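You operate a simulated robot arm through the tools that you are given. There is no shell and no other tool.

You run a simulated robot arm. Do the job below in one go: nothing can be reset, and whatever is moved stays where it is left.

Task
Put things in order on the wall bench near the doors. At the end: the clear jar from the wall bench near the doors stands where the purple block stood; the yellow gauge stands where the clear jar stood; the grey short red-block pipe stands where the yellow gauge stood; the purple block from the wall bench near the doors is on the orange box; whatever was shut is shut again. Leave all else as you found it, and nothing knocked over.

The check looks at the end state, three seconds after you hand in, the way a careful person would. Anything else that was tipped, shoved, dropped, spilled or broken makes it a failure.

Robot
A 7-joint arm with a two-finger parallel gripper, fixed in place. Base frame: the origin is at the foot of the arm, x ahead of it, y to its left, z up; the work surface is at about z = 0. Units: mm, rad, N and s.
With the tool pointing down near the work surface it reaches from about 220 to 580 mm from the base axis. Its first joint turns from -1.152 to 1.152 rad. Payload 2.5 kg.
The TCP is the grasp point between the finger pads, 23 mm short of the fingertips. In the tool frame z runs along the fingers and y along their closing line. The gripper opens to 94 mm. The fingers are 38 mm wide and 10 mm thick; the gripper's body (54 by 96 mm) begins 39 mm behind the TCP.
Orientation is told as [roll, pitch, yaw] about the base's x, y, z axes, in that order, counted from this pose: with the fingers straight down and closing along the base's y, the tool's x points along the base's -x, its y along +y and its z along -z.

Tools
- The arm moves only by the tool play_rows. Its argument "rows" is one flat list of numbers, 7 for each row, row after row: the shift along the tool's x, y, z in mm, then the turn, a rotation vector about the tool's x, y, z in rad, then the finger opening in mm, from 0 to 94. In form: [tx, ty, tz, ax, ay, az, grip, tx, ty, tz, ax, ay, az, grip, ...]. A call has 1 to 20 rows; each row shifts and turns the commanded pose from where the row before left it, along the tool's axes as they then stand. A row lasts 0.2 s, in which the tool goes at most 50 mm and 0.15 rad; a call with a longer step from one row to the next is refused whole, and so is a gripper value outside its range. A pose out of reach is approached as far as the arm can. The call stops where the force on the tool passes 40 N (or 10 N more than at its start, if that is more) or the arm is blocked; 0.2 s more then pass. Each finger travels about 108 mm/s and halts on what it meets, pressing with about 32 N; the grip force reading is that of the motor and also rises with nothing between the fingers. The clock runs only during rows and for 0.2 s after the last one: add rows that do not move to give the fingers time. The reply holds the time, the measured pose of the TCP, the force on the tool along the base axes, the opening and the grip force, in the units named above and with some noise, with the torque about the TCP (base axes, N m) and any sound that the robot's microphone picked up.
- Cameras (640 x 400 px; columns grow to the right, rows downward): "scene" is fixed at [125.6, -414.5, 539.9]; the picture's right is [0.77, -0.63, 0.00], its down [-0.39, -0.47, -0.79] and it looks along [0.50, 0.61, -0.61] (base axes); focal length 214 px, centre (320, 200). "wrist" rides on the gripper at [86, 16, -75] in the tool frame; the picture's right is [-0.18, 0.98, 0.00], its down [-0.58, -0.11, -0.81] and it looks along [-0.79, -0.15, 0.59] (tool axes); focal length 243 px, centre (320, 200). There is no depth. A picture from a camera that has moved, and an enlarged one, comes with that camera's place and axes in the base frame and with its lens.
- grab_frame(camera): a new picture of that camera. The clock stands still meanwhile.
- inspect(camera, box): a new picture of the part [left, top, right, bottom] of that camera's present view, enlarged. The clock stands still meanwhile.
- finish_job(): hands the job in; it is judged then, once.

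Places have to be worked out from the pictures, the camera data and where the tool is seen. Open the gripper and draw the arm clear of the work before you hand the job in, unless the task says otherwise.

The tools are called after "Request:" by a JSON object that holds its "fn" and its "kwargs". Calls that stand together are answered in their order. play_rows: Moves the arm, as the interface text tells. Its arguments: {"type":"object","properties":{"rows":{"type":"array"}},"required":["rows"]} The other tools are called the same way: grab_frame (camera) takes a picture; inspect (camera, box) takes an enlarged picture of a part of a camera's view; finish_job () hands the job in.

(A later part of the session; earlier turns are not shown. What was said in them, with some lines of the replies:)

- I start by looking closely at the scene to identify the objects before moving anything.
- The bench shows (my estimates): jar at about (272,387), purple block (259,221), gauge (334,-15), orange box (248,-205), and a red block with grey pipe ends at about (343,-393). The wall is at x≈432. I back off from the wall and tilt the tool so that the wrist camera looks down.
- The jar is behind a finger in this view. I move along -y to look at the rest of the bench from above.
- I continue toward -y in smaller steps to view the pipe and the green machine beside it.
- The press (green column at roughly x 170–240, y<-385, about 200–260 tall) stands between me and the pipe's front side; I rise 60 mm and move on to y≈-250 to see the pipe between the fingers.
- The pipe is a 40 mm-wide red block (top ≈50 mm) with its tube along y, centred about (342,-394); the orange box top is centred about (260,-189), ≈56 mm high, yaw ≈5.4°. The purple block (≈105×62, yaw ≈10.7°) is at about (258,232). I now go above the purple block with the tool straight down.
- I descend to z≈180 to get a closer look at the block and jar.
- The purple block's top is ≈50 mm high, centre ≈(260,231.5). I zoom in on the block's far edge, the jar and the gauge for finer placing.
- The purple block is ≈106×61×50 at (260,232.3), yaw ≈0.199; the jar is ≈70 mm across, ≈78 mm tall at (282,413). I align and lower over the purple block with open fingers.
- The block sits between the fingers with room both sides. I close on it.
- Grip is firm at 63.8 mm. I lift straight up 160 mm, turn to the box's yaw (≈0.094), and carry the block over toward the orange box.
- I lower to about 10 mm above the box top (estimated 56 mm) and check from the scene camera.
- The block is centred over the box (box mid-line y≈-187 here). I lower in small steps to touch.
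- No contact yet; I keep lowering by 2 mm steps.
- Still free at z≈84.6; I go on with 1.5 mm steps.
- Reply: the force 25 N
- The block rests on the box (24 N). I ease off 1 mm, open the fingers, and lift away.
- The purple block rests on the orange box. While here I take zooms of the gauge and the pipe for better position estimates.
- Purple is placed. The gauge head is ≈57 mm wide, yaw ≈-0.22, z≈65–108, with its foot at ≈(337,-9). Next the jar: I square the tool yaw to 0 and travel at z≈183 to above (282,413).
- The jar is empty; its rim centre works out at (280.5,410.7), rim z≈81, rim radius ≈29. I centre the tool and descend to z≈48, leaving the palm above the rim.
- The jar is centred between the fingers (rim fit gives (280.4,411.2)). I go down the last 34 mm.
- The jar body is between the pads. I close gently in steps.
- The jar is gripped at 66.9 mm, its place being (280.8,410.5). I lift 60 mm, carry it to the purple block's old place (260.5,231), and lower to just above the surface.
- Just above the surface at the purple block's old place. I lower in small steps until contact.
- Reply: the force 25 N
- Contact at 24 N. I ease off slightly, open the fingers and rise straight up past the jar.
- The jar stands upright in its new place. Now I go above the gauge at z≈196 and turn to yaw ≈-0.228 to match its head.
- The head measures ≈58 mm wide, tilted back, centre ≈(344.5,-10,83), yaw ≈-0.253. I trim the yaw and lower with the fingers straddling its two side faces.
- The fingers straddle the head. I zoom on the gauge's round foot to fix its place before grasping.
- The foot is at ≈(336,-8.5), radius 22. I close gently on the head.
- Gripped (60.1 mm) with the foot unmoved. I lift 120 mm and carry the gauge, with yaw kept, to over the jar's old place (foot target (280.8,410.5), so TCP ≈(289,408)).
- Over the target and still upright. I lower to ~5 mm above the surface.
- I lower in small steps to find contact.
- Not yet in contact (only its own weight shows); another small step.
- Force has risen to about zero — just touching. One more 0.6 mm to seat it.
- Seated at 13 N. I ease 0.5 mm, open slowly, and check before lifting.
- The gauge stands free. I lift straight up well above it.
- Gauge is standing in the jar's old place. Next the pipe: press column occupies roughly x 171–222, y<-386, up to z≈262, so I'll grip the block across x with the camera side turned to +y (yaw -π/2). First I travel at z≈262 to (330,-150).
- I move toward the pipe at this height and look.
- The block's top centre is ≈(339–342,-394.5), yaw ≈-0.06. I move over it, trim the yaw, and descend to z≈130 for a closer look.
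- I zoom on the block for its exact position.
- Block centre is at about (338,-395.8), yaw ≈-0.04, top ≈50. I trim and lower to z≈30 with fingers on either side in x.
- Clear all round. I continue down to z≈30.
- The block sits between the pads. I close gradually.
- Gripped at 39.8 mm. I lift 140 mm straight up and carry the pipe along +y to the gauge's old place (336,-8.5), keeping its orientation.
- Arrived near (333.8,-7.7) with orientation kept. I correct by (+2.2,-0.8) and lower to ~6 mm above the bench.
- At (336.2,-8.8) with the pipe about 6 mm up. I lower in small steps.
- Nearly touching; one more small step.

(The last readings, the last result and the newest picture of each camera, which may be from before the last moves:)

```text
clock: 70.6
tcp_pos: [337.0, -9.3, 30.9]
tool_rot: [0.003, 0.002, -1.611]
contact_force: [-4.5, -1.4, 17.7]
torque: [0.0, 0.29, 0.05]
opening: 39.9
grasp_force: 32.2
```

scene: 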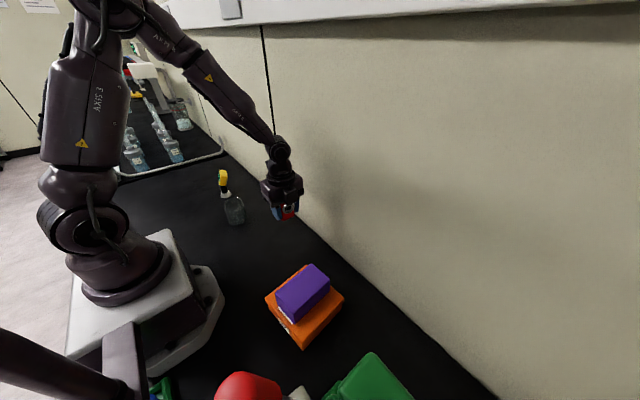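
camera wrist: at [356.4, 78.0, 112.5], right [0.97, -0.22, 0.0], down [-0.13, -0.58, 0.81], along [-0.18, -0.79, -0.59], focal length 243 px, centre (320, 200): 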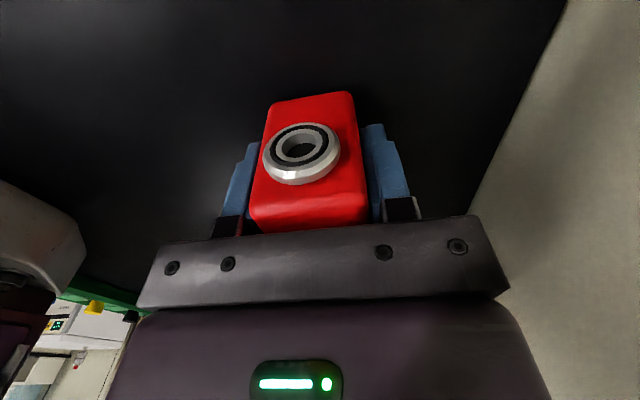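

Seated at 17.7 N. I ease 0.5 mm, open the fingers slowly, and rise.

Request:
{"fn": "play_rows", "kwargs": {"rows": [0, 0, -0.5, 0, 0, 0, 30, 0, 0, 0, 0, 0, 0, 40, 0, 0, 0, 0, 0, 0, 46, 0, 0, 0, 0, 0, 0, 58, 0, 0, 0, 0, 0, 0, 74, 0, 0, 0, 0, 0, 0, 90, 0, 0, 0, 0, 0, 0, 94, 0, 0, -20, 0, 0, 0, 94, 0, 0, -40, 0, 0, 0, 94, 0, 0, -40, 0, 0, 0, 94, 0, 0, -40, 0, 0, 0, 94, 0, 0, -40, 0, 0, 0, 94]}}

Request:
{"fn": "grab_frame", "kwargs": {"camera": "wrist"}}

Request:
{"fn": "grab_frame", "kwargs": {"camera": "scene"}}

```text
clock: 73.2
tcp_pos: [338.1, -7.9, 211.3]
tool_rot: [-0.001, 0.001, -1.612]
contact_force: [0.2, 0.6, -0.7]
torque: [0.01, 0.02, -0.02]
opening: 93.9
grasp_force: 0.0
```

```text
taken
camera wrist: at [356.8, 78.9, 286.5], right [0.97, -0.22, 0.0], down [-0.13, -0.58, 0.81], along [-0.18, -0.79, -0.59], focal length 243 px, centre (320, 200)
```

wrist: 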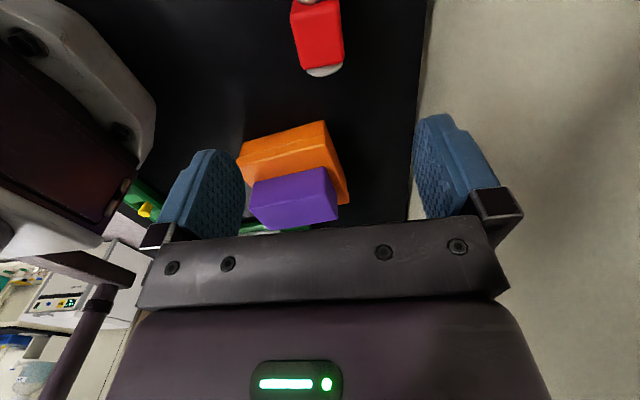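

```text
taken
```

scene: 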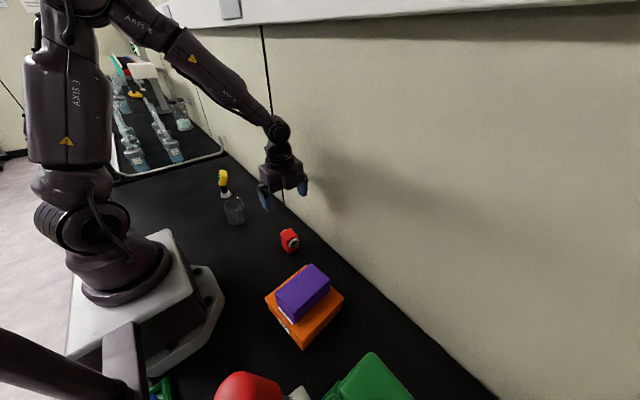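

All four objects are placed. I raise the arm, turn the wrist back to yaw 0 and then inspect the result.

Request:
{"fn": "play_rows", "kwargs": {"rows": [0, 0, -42, 0, 0, 0, 94, 0, 0, -42, 0, 0, 0, 94, 0, 0, -42, 0, 0, 0, 94, 0, 0, -42, 0, 0, 0, 94, 0, 0, 0, 0, 0, -0.1465, 94, 0, 0, 0, 0, 0, -0.1465, 94, 0, 0, 0, 0, 0, -0.1465, 94, 0, 0, 0, 0, 0, -0.1465, 94, 0, 0, 0, 0, 0, -0.1465, 94, 0, 0, 0, 0, 0, -0.1465, 94, 0, 0, 0, 0, 0, -0.1465, 94, 0, 0, 0, 0, 0, -0.1465, 94, 0, 0, 0, 0, 0, -0.1465, 94, 0, 0, 0, 0, 0, -0.1465, 94, 0, 0, 0, 0, 0, -0.1465, 94]}}

Request:
{"fn": "grab_frame", "kwargs": {"camera": "scene"}}

Request:
{"fn": "inspect", "kwargs": {"camera": "scene", "box": [190, 160, 350, 280]}}

Request:
{"fn": "inspect", "kwargs": {"camera": "scene", "box": [240, 250, 440, 400]}}

```text
clock: 76.4
tcp_pos: [336.3, -9.4, 376.8]
tool_rot: [0.0, -0.003, 0.006]
contact_force: [-0.2, -0.1, 0.1]
torque: [-0.03, 0.03, -0.03]
opening: 94.1
grasp_force: 0.0
```

```text
taken
```

scene: 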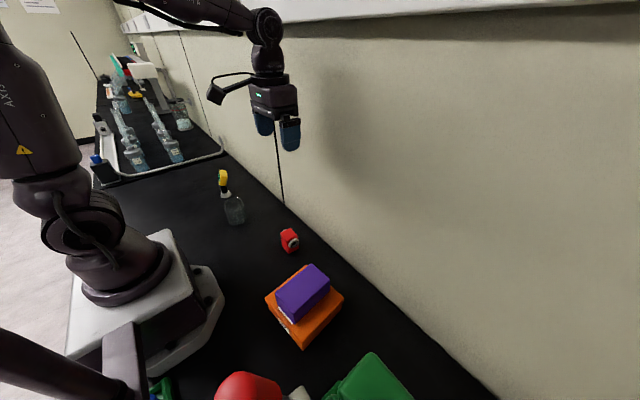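

```text
3.33 times, centred on (270, 220) of scene
camera zoom: at [125.6, -414.5, 539.9], right [0.77, -0.63, 0.0], down [-0.39, -0.47, -0.79], along [0.5, 0.61, -0.61], focal length 715 px, centre (487, 133)
```

zoom: 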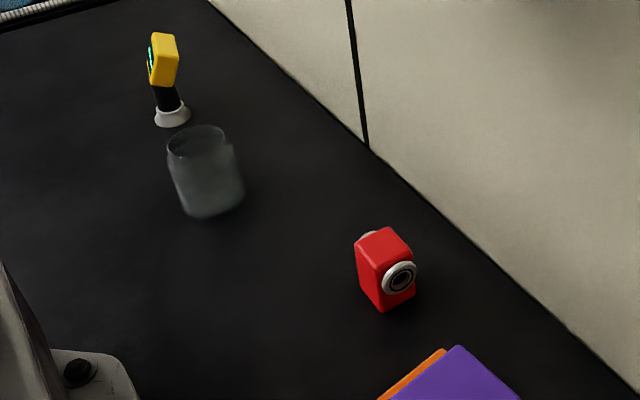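

```text
2.67 times, centred on (340, 325) of scene
camera zoom: at [125.6, -414.5, 539.9], right [0.77, -0.63, 0.0], down [-0.39, -0.47, -0.79], along [0.5, 0.61, -0.61], focal length 572 px, centre (267, -133)
```

zoom: 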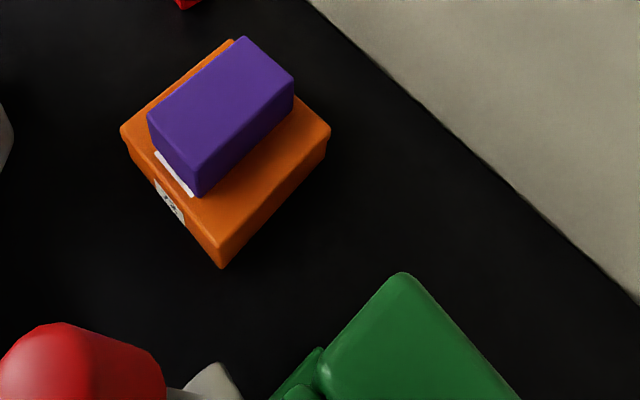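

Everything stands. To double-check the pipe's placement against the gauge's former foot position, I zoom the scene view and take a tilted wrist view.

Request:
{"fn": "inspect", "kwargs": {"camera": "scene", "box": [240, 180, 340, 270]}}

Request:
{"fn": "inspect", "kwargs": {"camera": "scene", "box": [180, 150, 300, 240]}}

Request:
{"fn": "play_rows", "kwargs": {"rows": [40, 0, 0, 0, 0, 0, 94, 26, 0, 0, 0, 0, 0, 94, 0, 0, 0, 0, 0.15, 0, 94, 0, 0, 0, 0, 0.15, 0, 94, 0, 0, 0, 0, 0.15, 0, 94, 0, 0, 0, 0, 0.15, 0, 94, 0, 0, 0, 0, 0, 0, 94]}}

Request:
{"fn": "grab_frame", "kwargs": {"camera": "wrist"}}

```text
4.44 times, centred on (290, 225) of scene
camera zoom: at [125.6, -414.5, 539.9], right [0.77, -0.63, 0.0], down [-0.39, -0.47, -0.79], along [0.5, 0.61, -0.61], focal length 953 px, centre (453, 89)
```

zoom: 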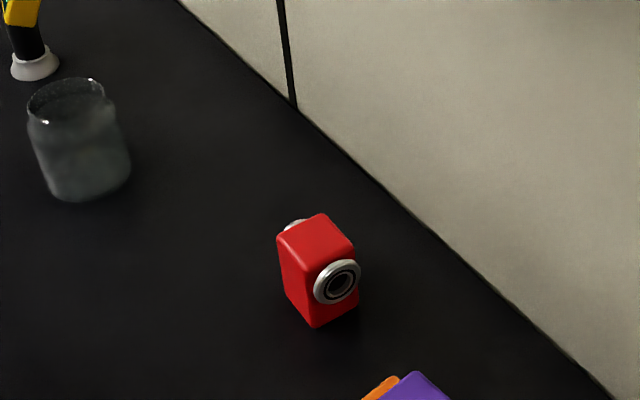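

```text
4.44 times, centred on (240, 195) of scene
camera zoom: at [125.6, -414.5, 539.9], right [0.77, -0.63, 0.0], down [-0.39, -0.47, -0.79], along [0.5, 0.61, -0.61], focal length 953 px, centre (676, 222)
```

zoom: 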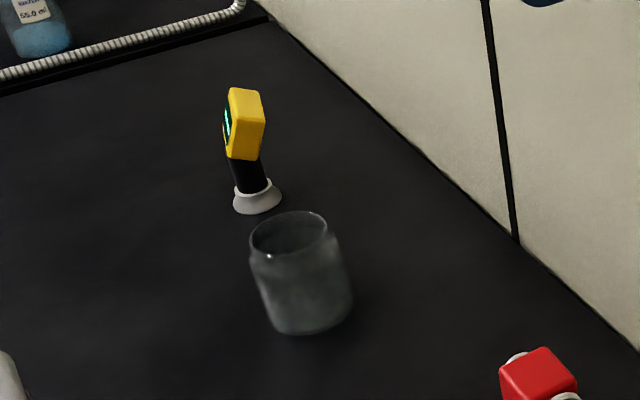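

```text
clock: 78.0
tcp_pos: [270.0, -10.4, 379.5]
tool_rot: [0.002, 0.601, 0.003]
contact_force: [-0.4, 0.8, -0.2]
torque: [0.02, -0.05, -0.01]
opening: 94.0
grasp_force: 0.0
```

```text
taken
camera wrist: at [240.5, 6.4, 489.8], right [0.15, 0.98, -0.1], down [0.94, -0.11, 0.34], along [0.32, -0.15, -0.94], focal length 243 px, centre (320, 200)
```

wrist: 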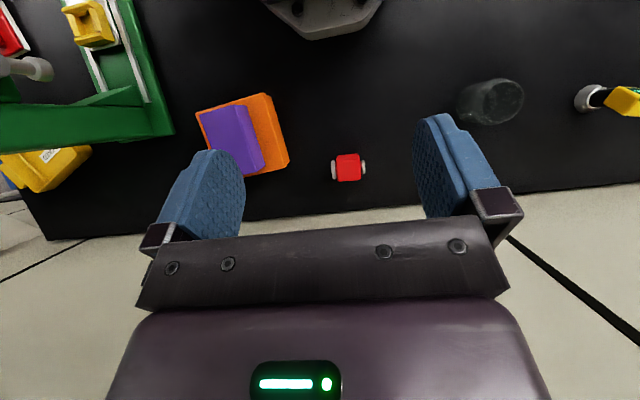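

I zoom this overhead view to measure the final positions of pipe, jar and gauge.

Request:
{"fn": "inspect", "kwargs": {"camera": "wrist", "box": [310, 130, 390, 200]}}

Request:
{"fn": "inspect", "kwargs": {"camera": "wrist", "box": [440, 60, 640, 140]}}

Request:
{"fn": "inspect", "kwargs": {"camera": "wrist", "box": [180, 80, 300, 190]}}

```text
5.71 times, centred on (350, 165) of wrist
camera zoom: at [240.5, 6.4, 489.8], right [0.15, 0.98, -0.1], down [0.94, -0.11, 0.34], along [0.32, -0.15, -0.94], focal length 1386 px, centre (149, 400)
```

zoom: 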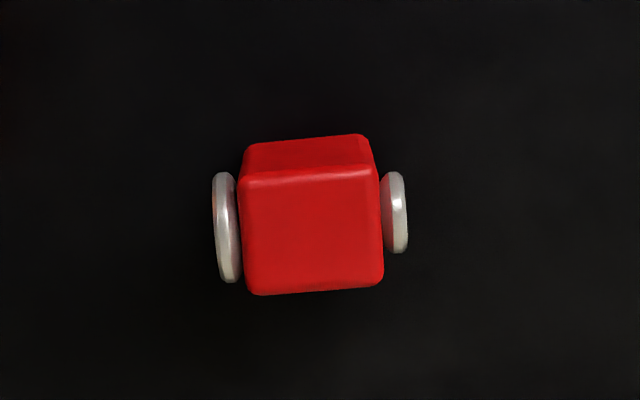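

```text
3.20 times, centred on (540, 100) of wrist
camera zoom: at [240.5, 6.4, 489.8], right [0.15, 0.98, -0.1], down [0.94, -0.11, 0.34], along [0.32, -0.15, -0.94], focal length 776 px, centre (-384, 520)
```

zoom: 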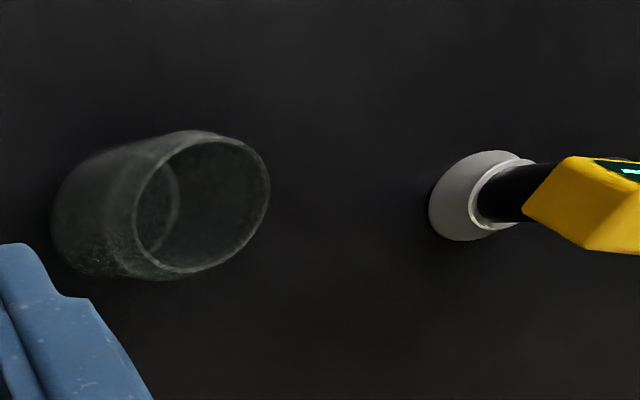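

```text
3.64 times, centred on (240, 135) of wrist
camera zoom: at [240.5, 6.4, 489.8], right [0.15, 0.98, -0.1], down [0.94, -0.11, 0.34], along [0.32, -0.15, -0.94], focal length 882 px, centre (611, 436)
```

zoom: 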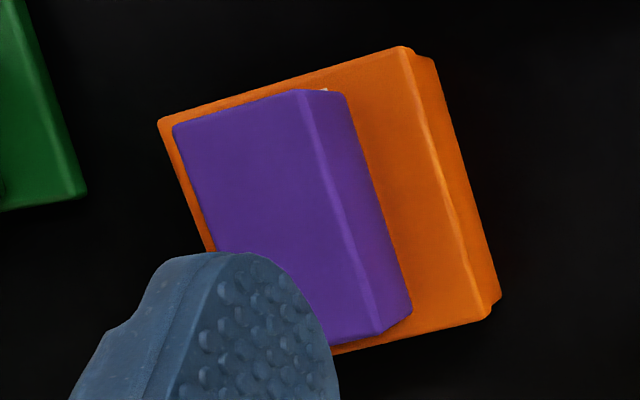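

Jar and gauge match their target spots within about 2 mm, and the box is unmoved. The pipe's block measures ≈(339,-2.3) against the gauge's former foot (336,-8.3), since the block is taller (~60) than assumed and was held 5 mm off-centre. I will regrasp and nudge it; first untilt, return above it and turn to yaw -1.61.

Request:
{"fn": "play_rows", "kwargs": {"rows": [0, 0, 0, 0, -0.15, 0, 94, 0, 0, 0, 0, -0.15, 0, 94, 0, 0, 0, 0, -0.15, 0, 94, 0, 0, 0, 0, -0.15, 0, 94, -34, 3.5, 0, 0, 0, 0, 94, -34, 3.5, 0, 0, 0, 0, 94, 0, 0, 0, 0, 0, 0.1465, 94, 0, 0, 0, 0, 0, 0.1465, 94, 0, 0, 0, 0, 0, 0.1465, 94, 0, 0, 0, 0, 0, 0.1465, 94, 0, 0, 0, 0, 0, 0.1465, 94, 0, 0, 0, 0, 0, 0.1465, 94, 0, 0, 0, 0, 0, 0.1465, 94, 0, 0, 0, 0, 0, 0.1465, 94, 0, 0, 0, 0, 0, 0.1465, 94, 0, 0, 0, 0, 0, 0.1465, 94, 0, 0, 0, 0, 0, 0.1465, 94]}}

Request:
{"fn": "play_rows", "kwargs": {"rows": [0, 0, 42, 0, 0, 0, 94, 0, 0, 42, 0, 0, 0, 94, 0, 0, 42, 0, 0, 0, 94, 0, 0, 42, 0, 0, 0, 94, 0, 0, 0, 0, 0, 0, 94]}}

Request:
{"fn": "grab_frame", "kwargs": {"camera": "wrist"}}

Request:
{"fn": "inspect", "kwargs": {"camera": "wrist", "box": [270, 0, 370, 90]}}

```text
clock: 81.6
tcp_pos: [338.9, -2.9, 378.7]
tool_rot: [-0.001, 0.002, -1.612]
contact_force: [-0.1, -0.5, -0.5]
torque: [0.01, 0.0, 0.0]
opening: 93.9
grasp_force: 0.0
```

```text
clock: 82.8
tcp_pos: [340.5, -4.1, 209.9]
tool_rot: [0.003, 0.0, -1.611]
contact_force: [-0.7, -1.0, 0.6]
torque: [0.03, 0.0, -0.01]
opening: 94.1
grasp_force: 0.0
```

```text
taken
camera wrist: at [358.3, 83.3, 285.4], right [0.97, -0.22, 0.0], down [-0.13, -0.58, 0.81], along [-0.18, -0.79, -0.59], focal length 243 px, centre (320, 200)
```

wrist: 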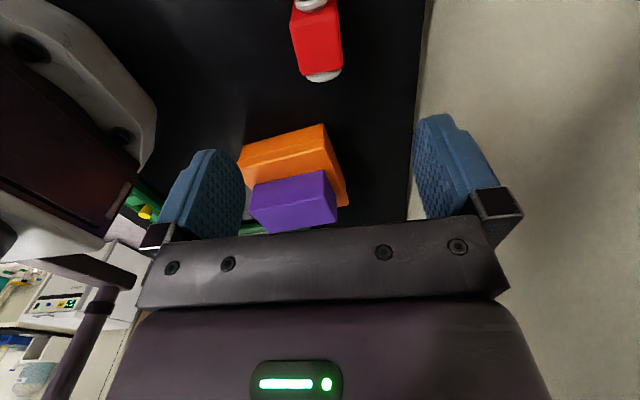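

```text
4.44 times, centred on (320, 45) of wrist
camera zoom: at [358.3, 83.3, 285.4], right [0.97, -0.22, 0.0], down [-0.13, -0.58, 0.81], along [-0.18, -0.79, -0.59], focal length 1078 px, centre (320, 889)
```

zoom: 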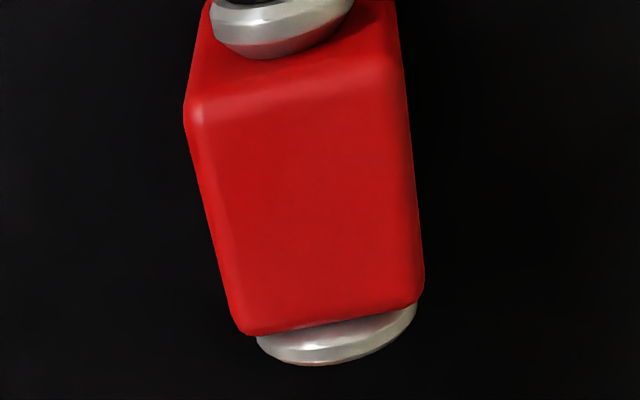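

Measured again: block ≈(337.5,-2.3), height ≈62; the tool is centred within 1.5 mm. I lower to z≈33 around it.

Request:
{"fn": "play_rows", "kwargs": {"rows": [0, -1.4, 0, 0, 0, 0, 94, 0, 0, 42, 0, 0, 0, 94, 0, 0, 42, 0, 0, 0, 94, 0, 0, 42, 0, 0, 0, 94, 0, 0, 36, 0, 0, 0, 94, 0, 0, 14, 0, 0, 0, 94, 0, 0, 0, 0, 0, 0, 94]}}

Request:
{"fn": "grab_frame", "kwargs": {"camera": "wrist"}}

```text
clock: 84.4
tcp_pos: [337.5, -3.8, 33.0]
tool_rot: [0.001, 0.002, -1.609]
contact_force: [-0.2, -0.7, 0.2]
torque: [0.02, 0.01, -0.01]
opening: 94.0
grasp_force: 0.2
```

```text
taken
camera wrist: at [357.3, 83.5, 109.6], right [0.97, -0.22, 0.0], down [-0.13, -0.58, 0.81], along [-0.18, -0.79, -0.59], focal length 243 px, centre (320, 200)
```

wrist: 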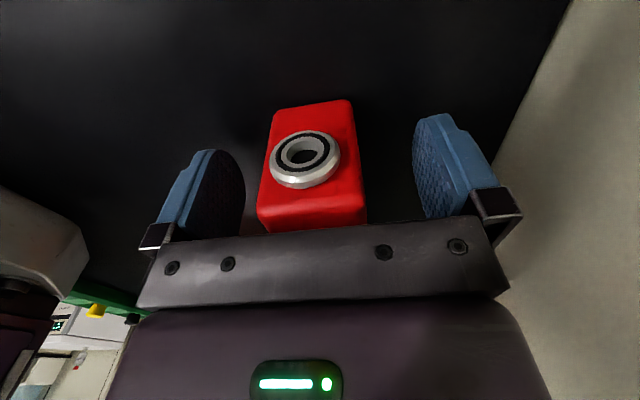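

The block is between the pads; I close on it gently, lift 6 mm, shift by (-2,-6.3) mm, and stop just above the surface.

Request:
{"fn": "play_rows", "kwargs": {"rows": [0, 0, 0, 0, 0, 0, 80, 0, 0, 0, 0, 0, 0, 66, 0, 0, 0, 0, 0, 0, 56, 0, 0, 0, 0, 0, 0, 50, 0, 0, 0, 0, 0, 0, 45, 0, 0, 0, 0, 0, 0, 41, 0, 0, 0, 0, 0, 0, 36, 0, 0, 0, 0, 0, 0, 30, 0, 0, 0, 0, 0, 0, 30, 0, 0, -6, 0, 0, 0, 30, 0, 0, 0, 0, 0, 0, 30, -6.4, -1.8, 0, 0, 0, 0, 30, 0, 0, 0, 0, 0, 0, 30, 0, 0, 3, 0, 0, 0, 30, 0, 0, 0, 0, 0, 0, 30]}}

Request:
{"fn": "grab_frame", "kwargs": {"camera": "wrist"}}

```text
clock: 87.6
tcp_pos: [335.7, -10.1, 36.9]
tool_rot: [-0.001, 0.001, -1.61]
contact_force: [-0.1, 0.5, -1.0]
torque: [0.0, -0.01, -0.01]
opening: 39.6
grasp_force: 32.1
```

```text
taken
camera wrist: at [355.1, 77.4, 112.4], right [0.97, -0.22, 0.0], down [-0.13, -0.58, 0.81], along [-0.18, -0.79, -0.59], focal length 243 px, centre (320, 200)
```

wrist: 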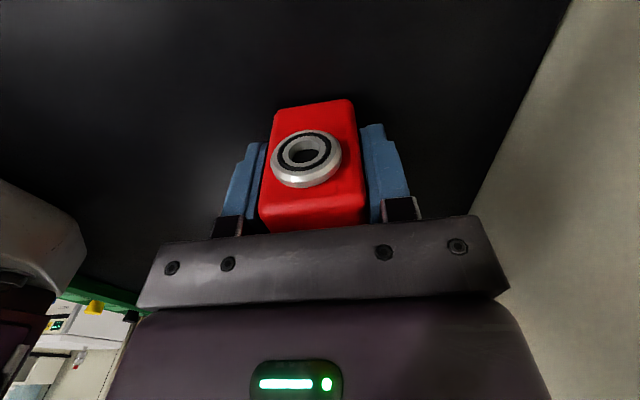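

Now at ≈(335.7,-8) in the camera frame, about 3 mm up. I lower in small steps.

Request:
{"fn": "play_rows", "kwargs": {"rows": [0, 0, 1, 0, 0, 0, 30, 0, 0, 1, 0, 0, 0, 30, 0, 0, 0, 0, 0, 0, 30]}}

Request:
{"fn": "play_rows", "kwargs": {"rows": [0, 0, 0.7, 0, 0, 0, 30, 0, 0, 0, 0, 0, 0, 30]}}

```text
clock: 88.4
tcp_pos: [334.7, -8.7, 36.0]
tool_rot: [0.003, 0.0, -1.611]
contact_force: [-0.3, 0.9, -1.5]
torque: [0.04, -0.01, 0.02]
opening: 39.7
grasp_force: 32.2
```

```text
clock: 89.0
tcp_pos: [336.0, -9.4, 34.0]
tool_rot: [0.0, 0.0, -1.61]
contact_force: [0.4, 0.1, -1.8]
torque: [0.01, 0.01, 0.01]
opening: 40.0
grasp_force: 31.7
```

Request:
{"fn": "play_rows", "kwargs": {"rows": [0, 0, 0.6, 0, 0, 0, 30, 0, 0, 0, 0, 0, 0, 30]}}

```text
clock: 89.6
tcp_pos: [336.4, -10.0, 33.6]
tool_rot: [0.003, 0.001, -1.611]
contact_force: [-3.7, 0.9, 14.9]
torque: [-0.05, 0.3, -0.02]
opening: 39.6
grasp_force: 32.6
```

Seated at 15 N. I ease off 0.5 mm, open slowly, and rise high clear of it.

Request:
{"fn": "play_rows", "kwargs": {"rows": [0, 0, -0.5, 0, 0, 0, 30, 0, 0, 0, 0, 0, 0, 40, 0, 0, 0, 0, 0, 0, 46, 0, 0, 0, 0, 0, 0, 58, 0, 0, 0, 0, 0, 0, 74, 0, 0, 0, 0, 0, 0, 90, 0, 0, 0, 0, 0, 0, 94, 0, 0, -20, 0, 0, 0, 94, 0, 0, -40, 0, 0, 0, 94, 0, 0, -42, 0, 0, 0, 94, 0, 0, -42, 0, 0, 0, 94, 0, 0, -42, 0, 0, 0, 94, 0, 0, -42, 0, 0, 0, 94, 0, 0, -42, 0, 0, 0, 94, 0, 0, -42, 0, 0, 0, 94, 0, 0, -30, 0, 0, 0, 94]}}

Request:
{"fn": "play_rows", "kwargs": {"rows": [0, 0, 0, 0, 0, -0.1465, 94, 0, 0, 0, 0, 0, -0.1465, 94, 0, 0, 0, 0, 0, -0.1465, 94, 0, 0, 0, 0, 0, -0.1465, 94, 0, 0, 0, 0, 0, -0.1465, 94, 0, 0, 0, 0, 0, -0.1465, 94, 0, 0, 0, 0, 0, -0.1465, 94, 0, 0, 0, 0, 0, -0.1465, 94, 0, 0, 0, 0, 0, -0.1465, 94, 0, 0, 0, 0, 0, -0.1465, 94, 0, 0, 0, 0, 0, -0.1465, 94]}}

Request:
{"fn": "grab_frame", "kwargs": {"camera": "scene"}}

Request:
{"fn": "inspect", "kwargs": {"camera": "scene", "box": [240, 180, 340, 270]}}

```text
clock: 93.0
tcp_pos: [336.8, -8.2, 377.2]
tool_rot: [-0.001, -0.001, -1.61]
contact_force: [-0.1, 0.5, 0.6]
torque: [0.01, 0.01, 0.01]
opening: 93.9
grasp_force: 0.1
```

```text
clock: 95.4
tcp_pos: [335.5, -9.3, 377.0]
tool_rot: [0.0, -0.001, 0.002]
contact_force: [-0.6, -0.1, 0.6]
torque: [0.02, 0.01, 0.02]
opening: 93.8
grasp_force: 0.0
```

```text
taken
```

scene: 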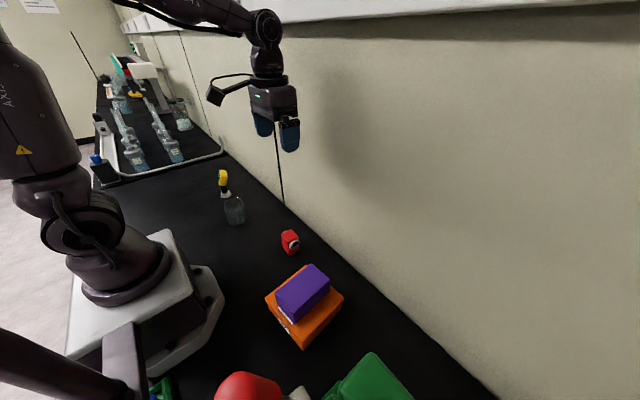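

```text
4.44 times, centred on (290, 225) of scene
camera zoom: at [125.6, -414.5, 539.9], right [0.77, -0.63, 0.0], down [-0.39, -0.47, -0.79], along [0.5, 0.61, -0.61], focal length 953 px, centre (453, 89)
```

zoom: 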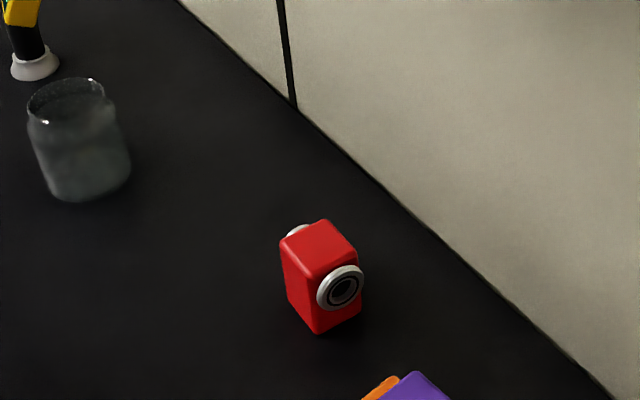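

All objects stand at their places, the pipe now lining up with the gauge's old foot position. I draw the arm back to its starting pose with the gripper open and take a last look.

Request:
{"fn": "play_rows", "kwargs": {"rows": [-3, 37.4, 0, 0, 0, 0, 94, -3, 37.4, 0, 0, 0, 0, 94, -3, 37.4, 0, 0, 0, 0, 94, -3, 37.4, 0, 0, 0, 0, 94, -3, 37.4, 0, 0, 0, 0, 94, -3, 37.4, 0, 0, 0, 0, 94, -3, 37.4, 0, 0, 0, 0, 94, 0, 0, 0, 0, 0, 0, 94]}}

Request:
{"fn": "grab_frame", "kwargs": {"camera": "scene"}}

Request:
{"fn": "inspect", "kwargs": {"camera": "scene", "box": [190, 160, 350, 350]}}

```text
clock: 97.2
tcp_pos: [356.4, 253.3, 376.4]
tool_rot: [0.003, -0.001, 0.001]
contact_force: [0.1, -0.2, 0.1]
torque: [-0.01, 0.01, -0.01]
opening: 94.2
grasp_force: 0.1
```

```text
taken
```

scene: 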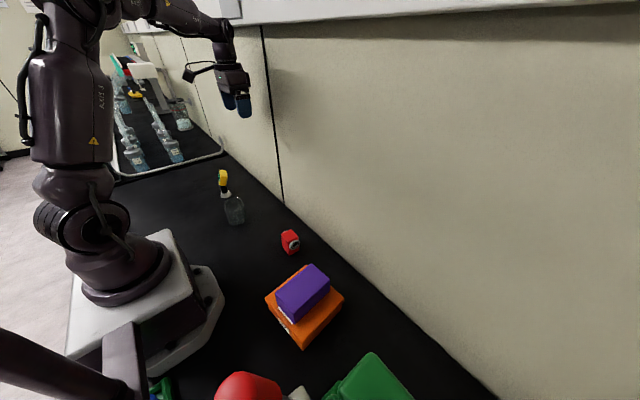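

```text
2.11 times, centred on (270, 255) of scene
camera zoom: at [125.6, -414.5, 539.9], right [0.77, -0.63, 0.0], down [-0.39, -0.47, -0.79], along [0.5, 0.61, -0.61], focal length 452 px, centre (425, 84)
```

zoom: 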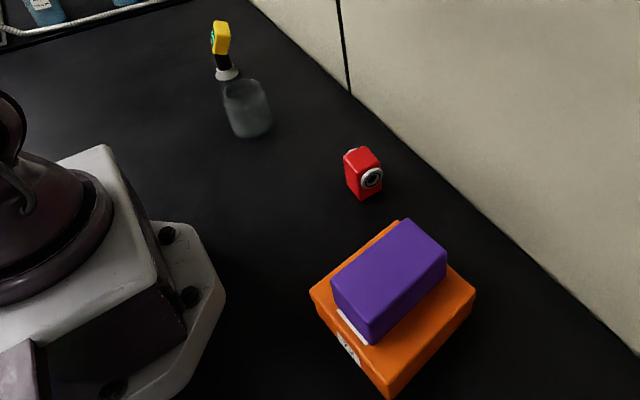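

The purple block lies on the orange box, the jar stands in the block's place, the gauge in the jar's place, and the pipe in the gauge's place. All are upright, nothing else was disturbed, and the arm is clear with the gripper open, so I hand in the job.

Request:
{"fn": "finish_job", "kwargs": {}}

```text
The job is handed in.
```

I finished all four moves and handed the job in. The check's verdict hasn't come back.

| Object | Where it is now | How close, by my measurement |
|---|---|---|
| Purple block | On top of the orange box, roughly centred and aligned with it | Seated by touch; the box did not move |
| Clear jar | Where the purple block stood | Within about 2 mm |
| Yellow gauge | Where the clear jar stood, same orientation as before | Within about 2 mm |
| Red-block pipe | Where the yellow gauge stood, same orientation as before | Within about 4 mm |

- **Pipe:** it was about 6–8 mm off after the first placement, because I had held it off-centre. I picked it up again and moved it to the right spot.
- **Shut things:** I opened nothing, so there was nothing to shut again.
- **Everything else:** nothing was knocked over, and I saw no change to anything else on the bench. The arm is back at its starting pose with the gripper open.
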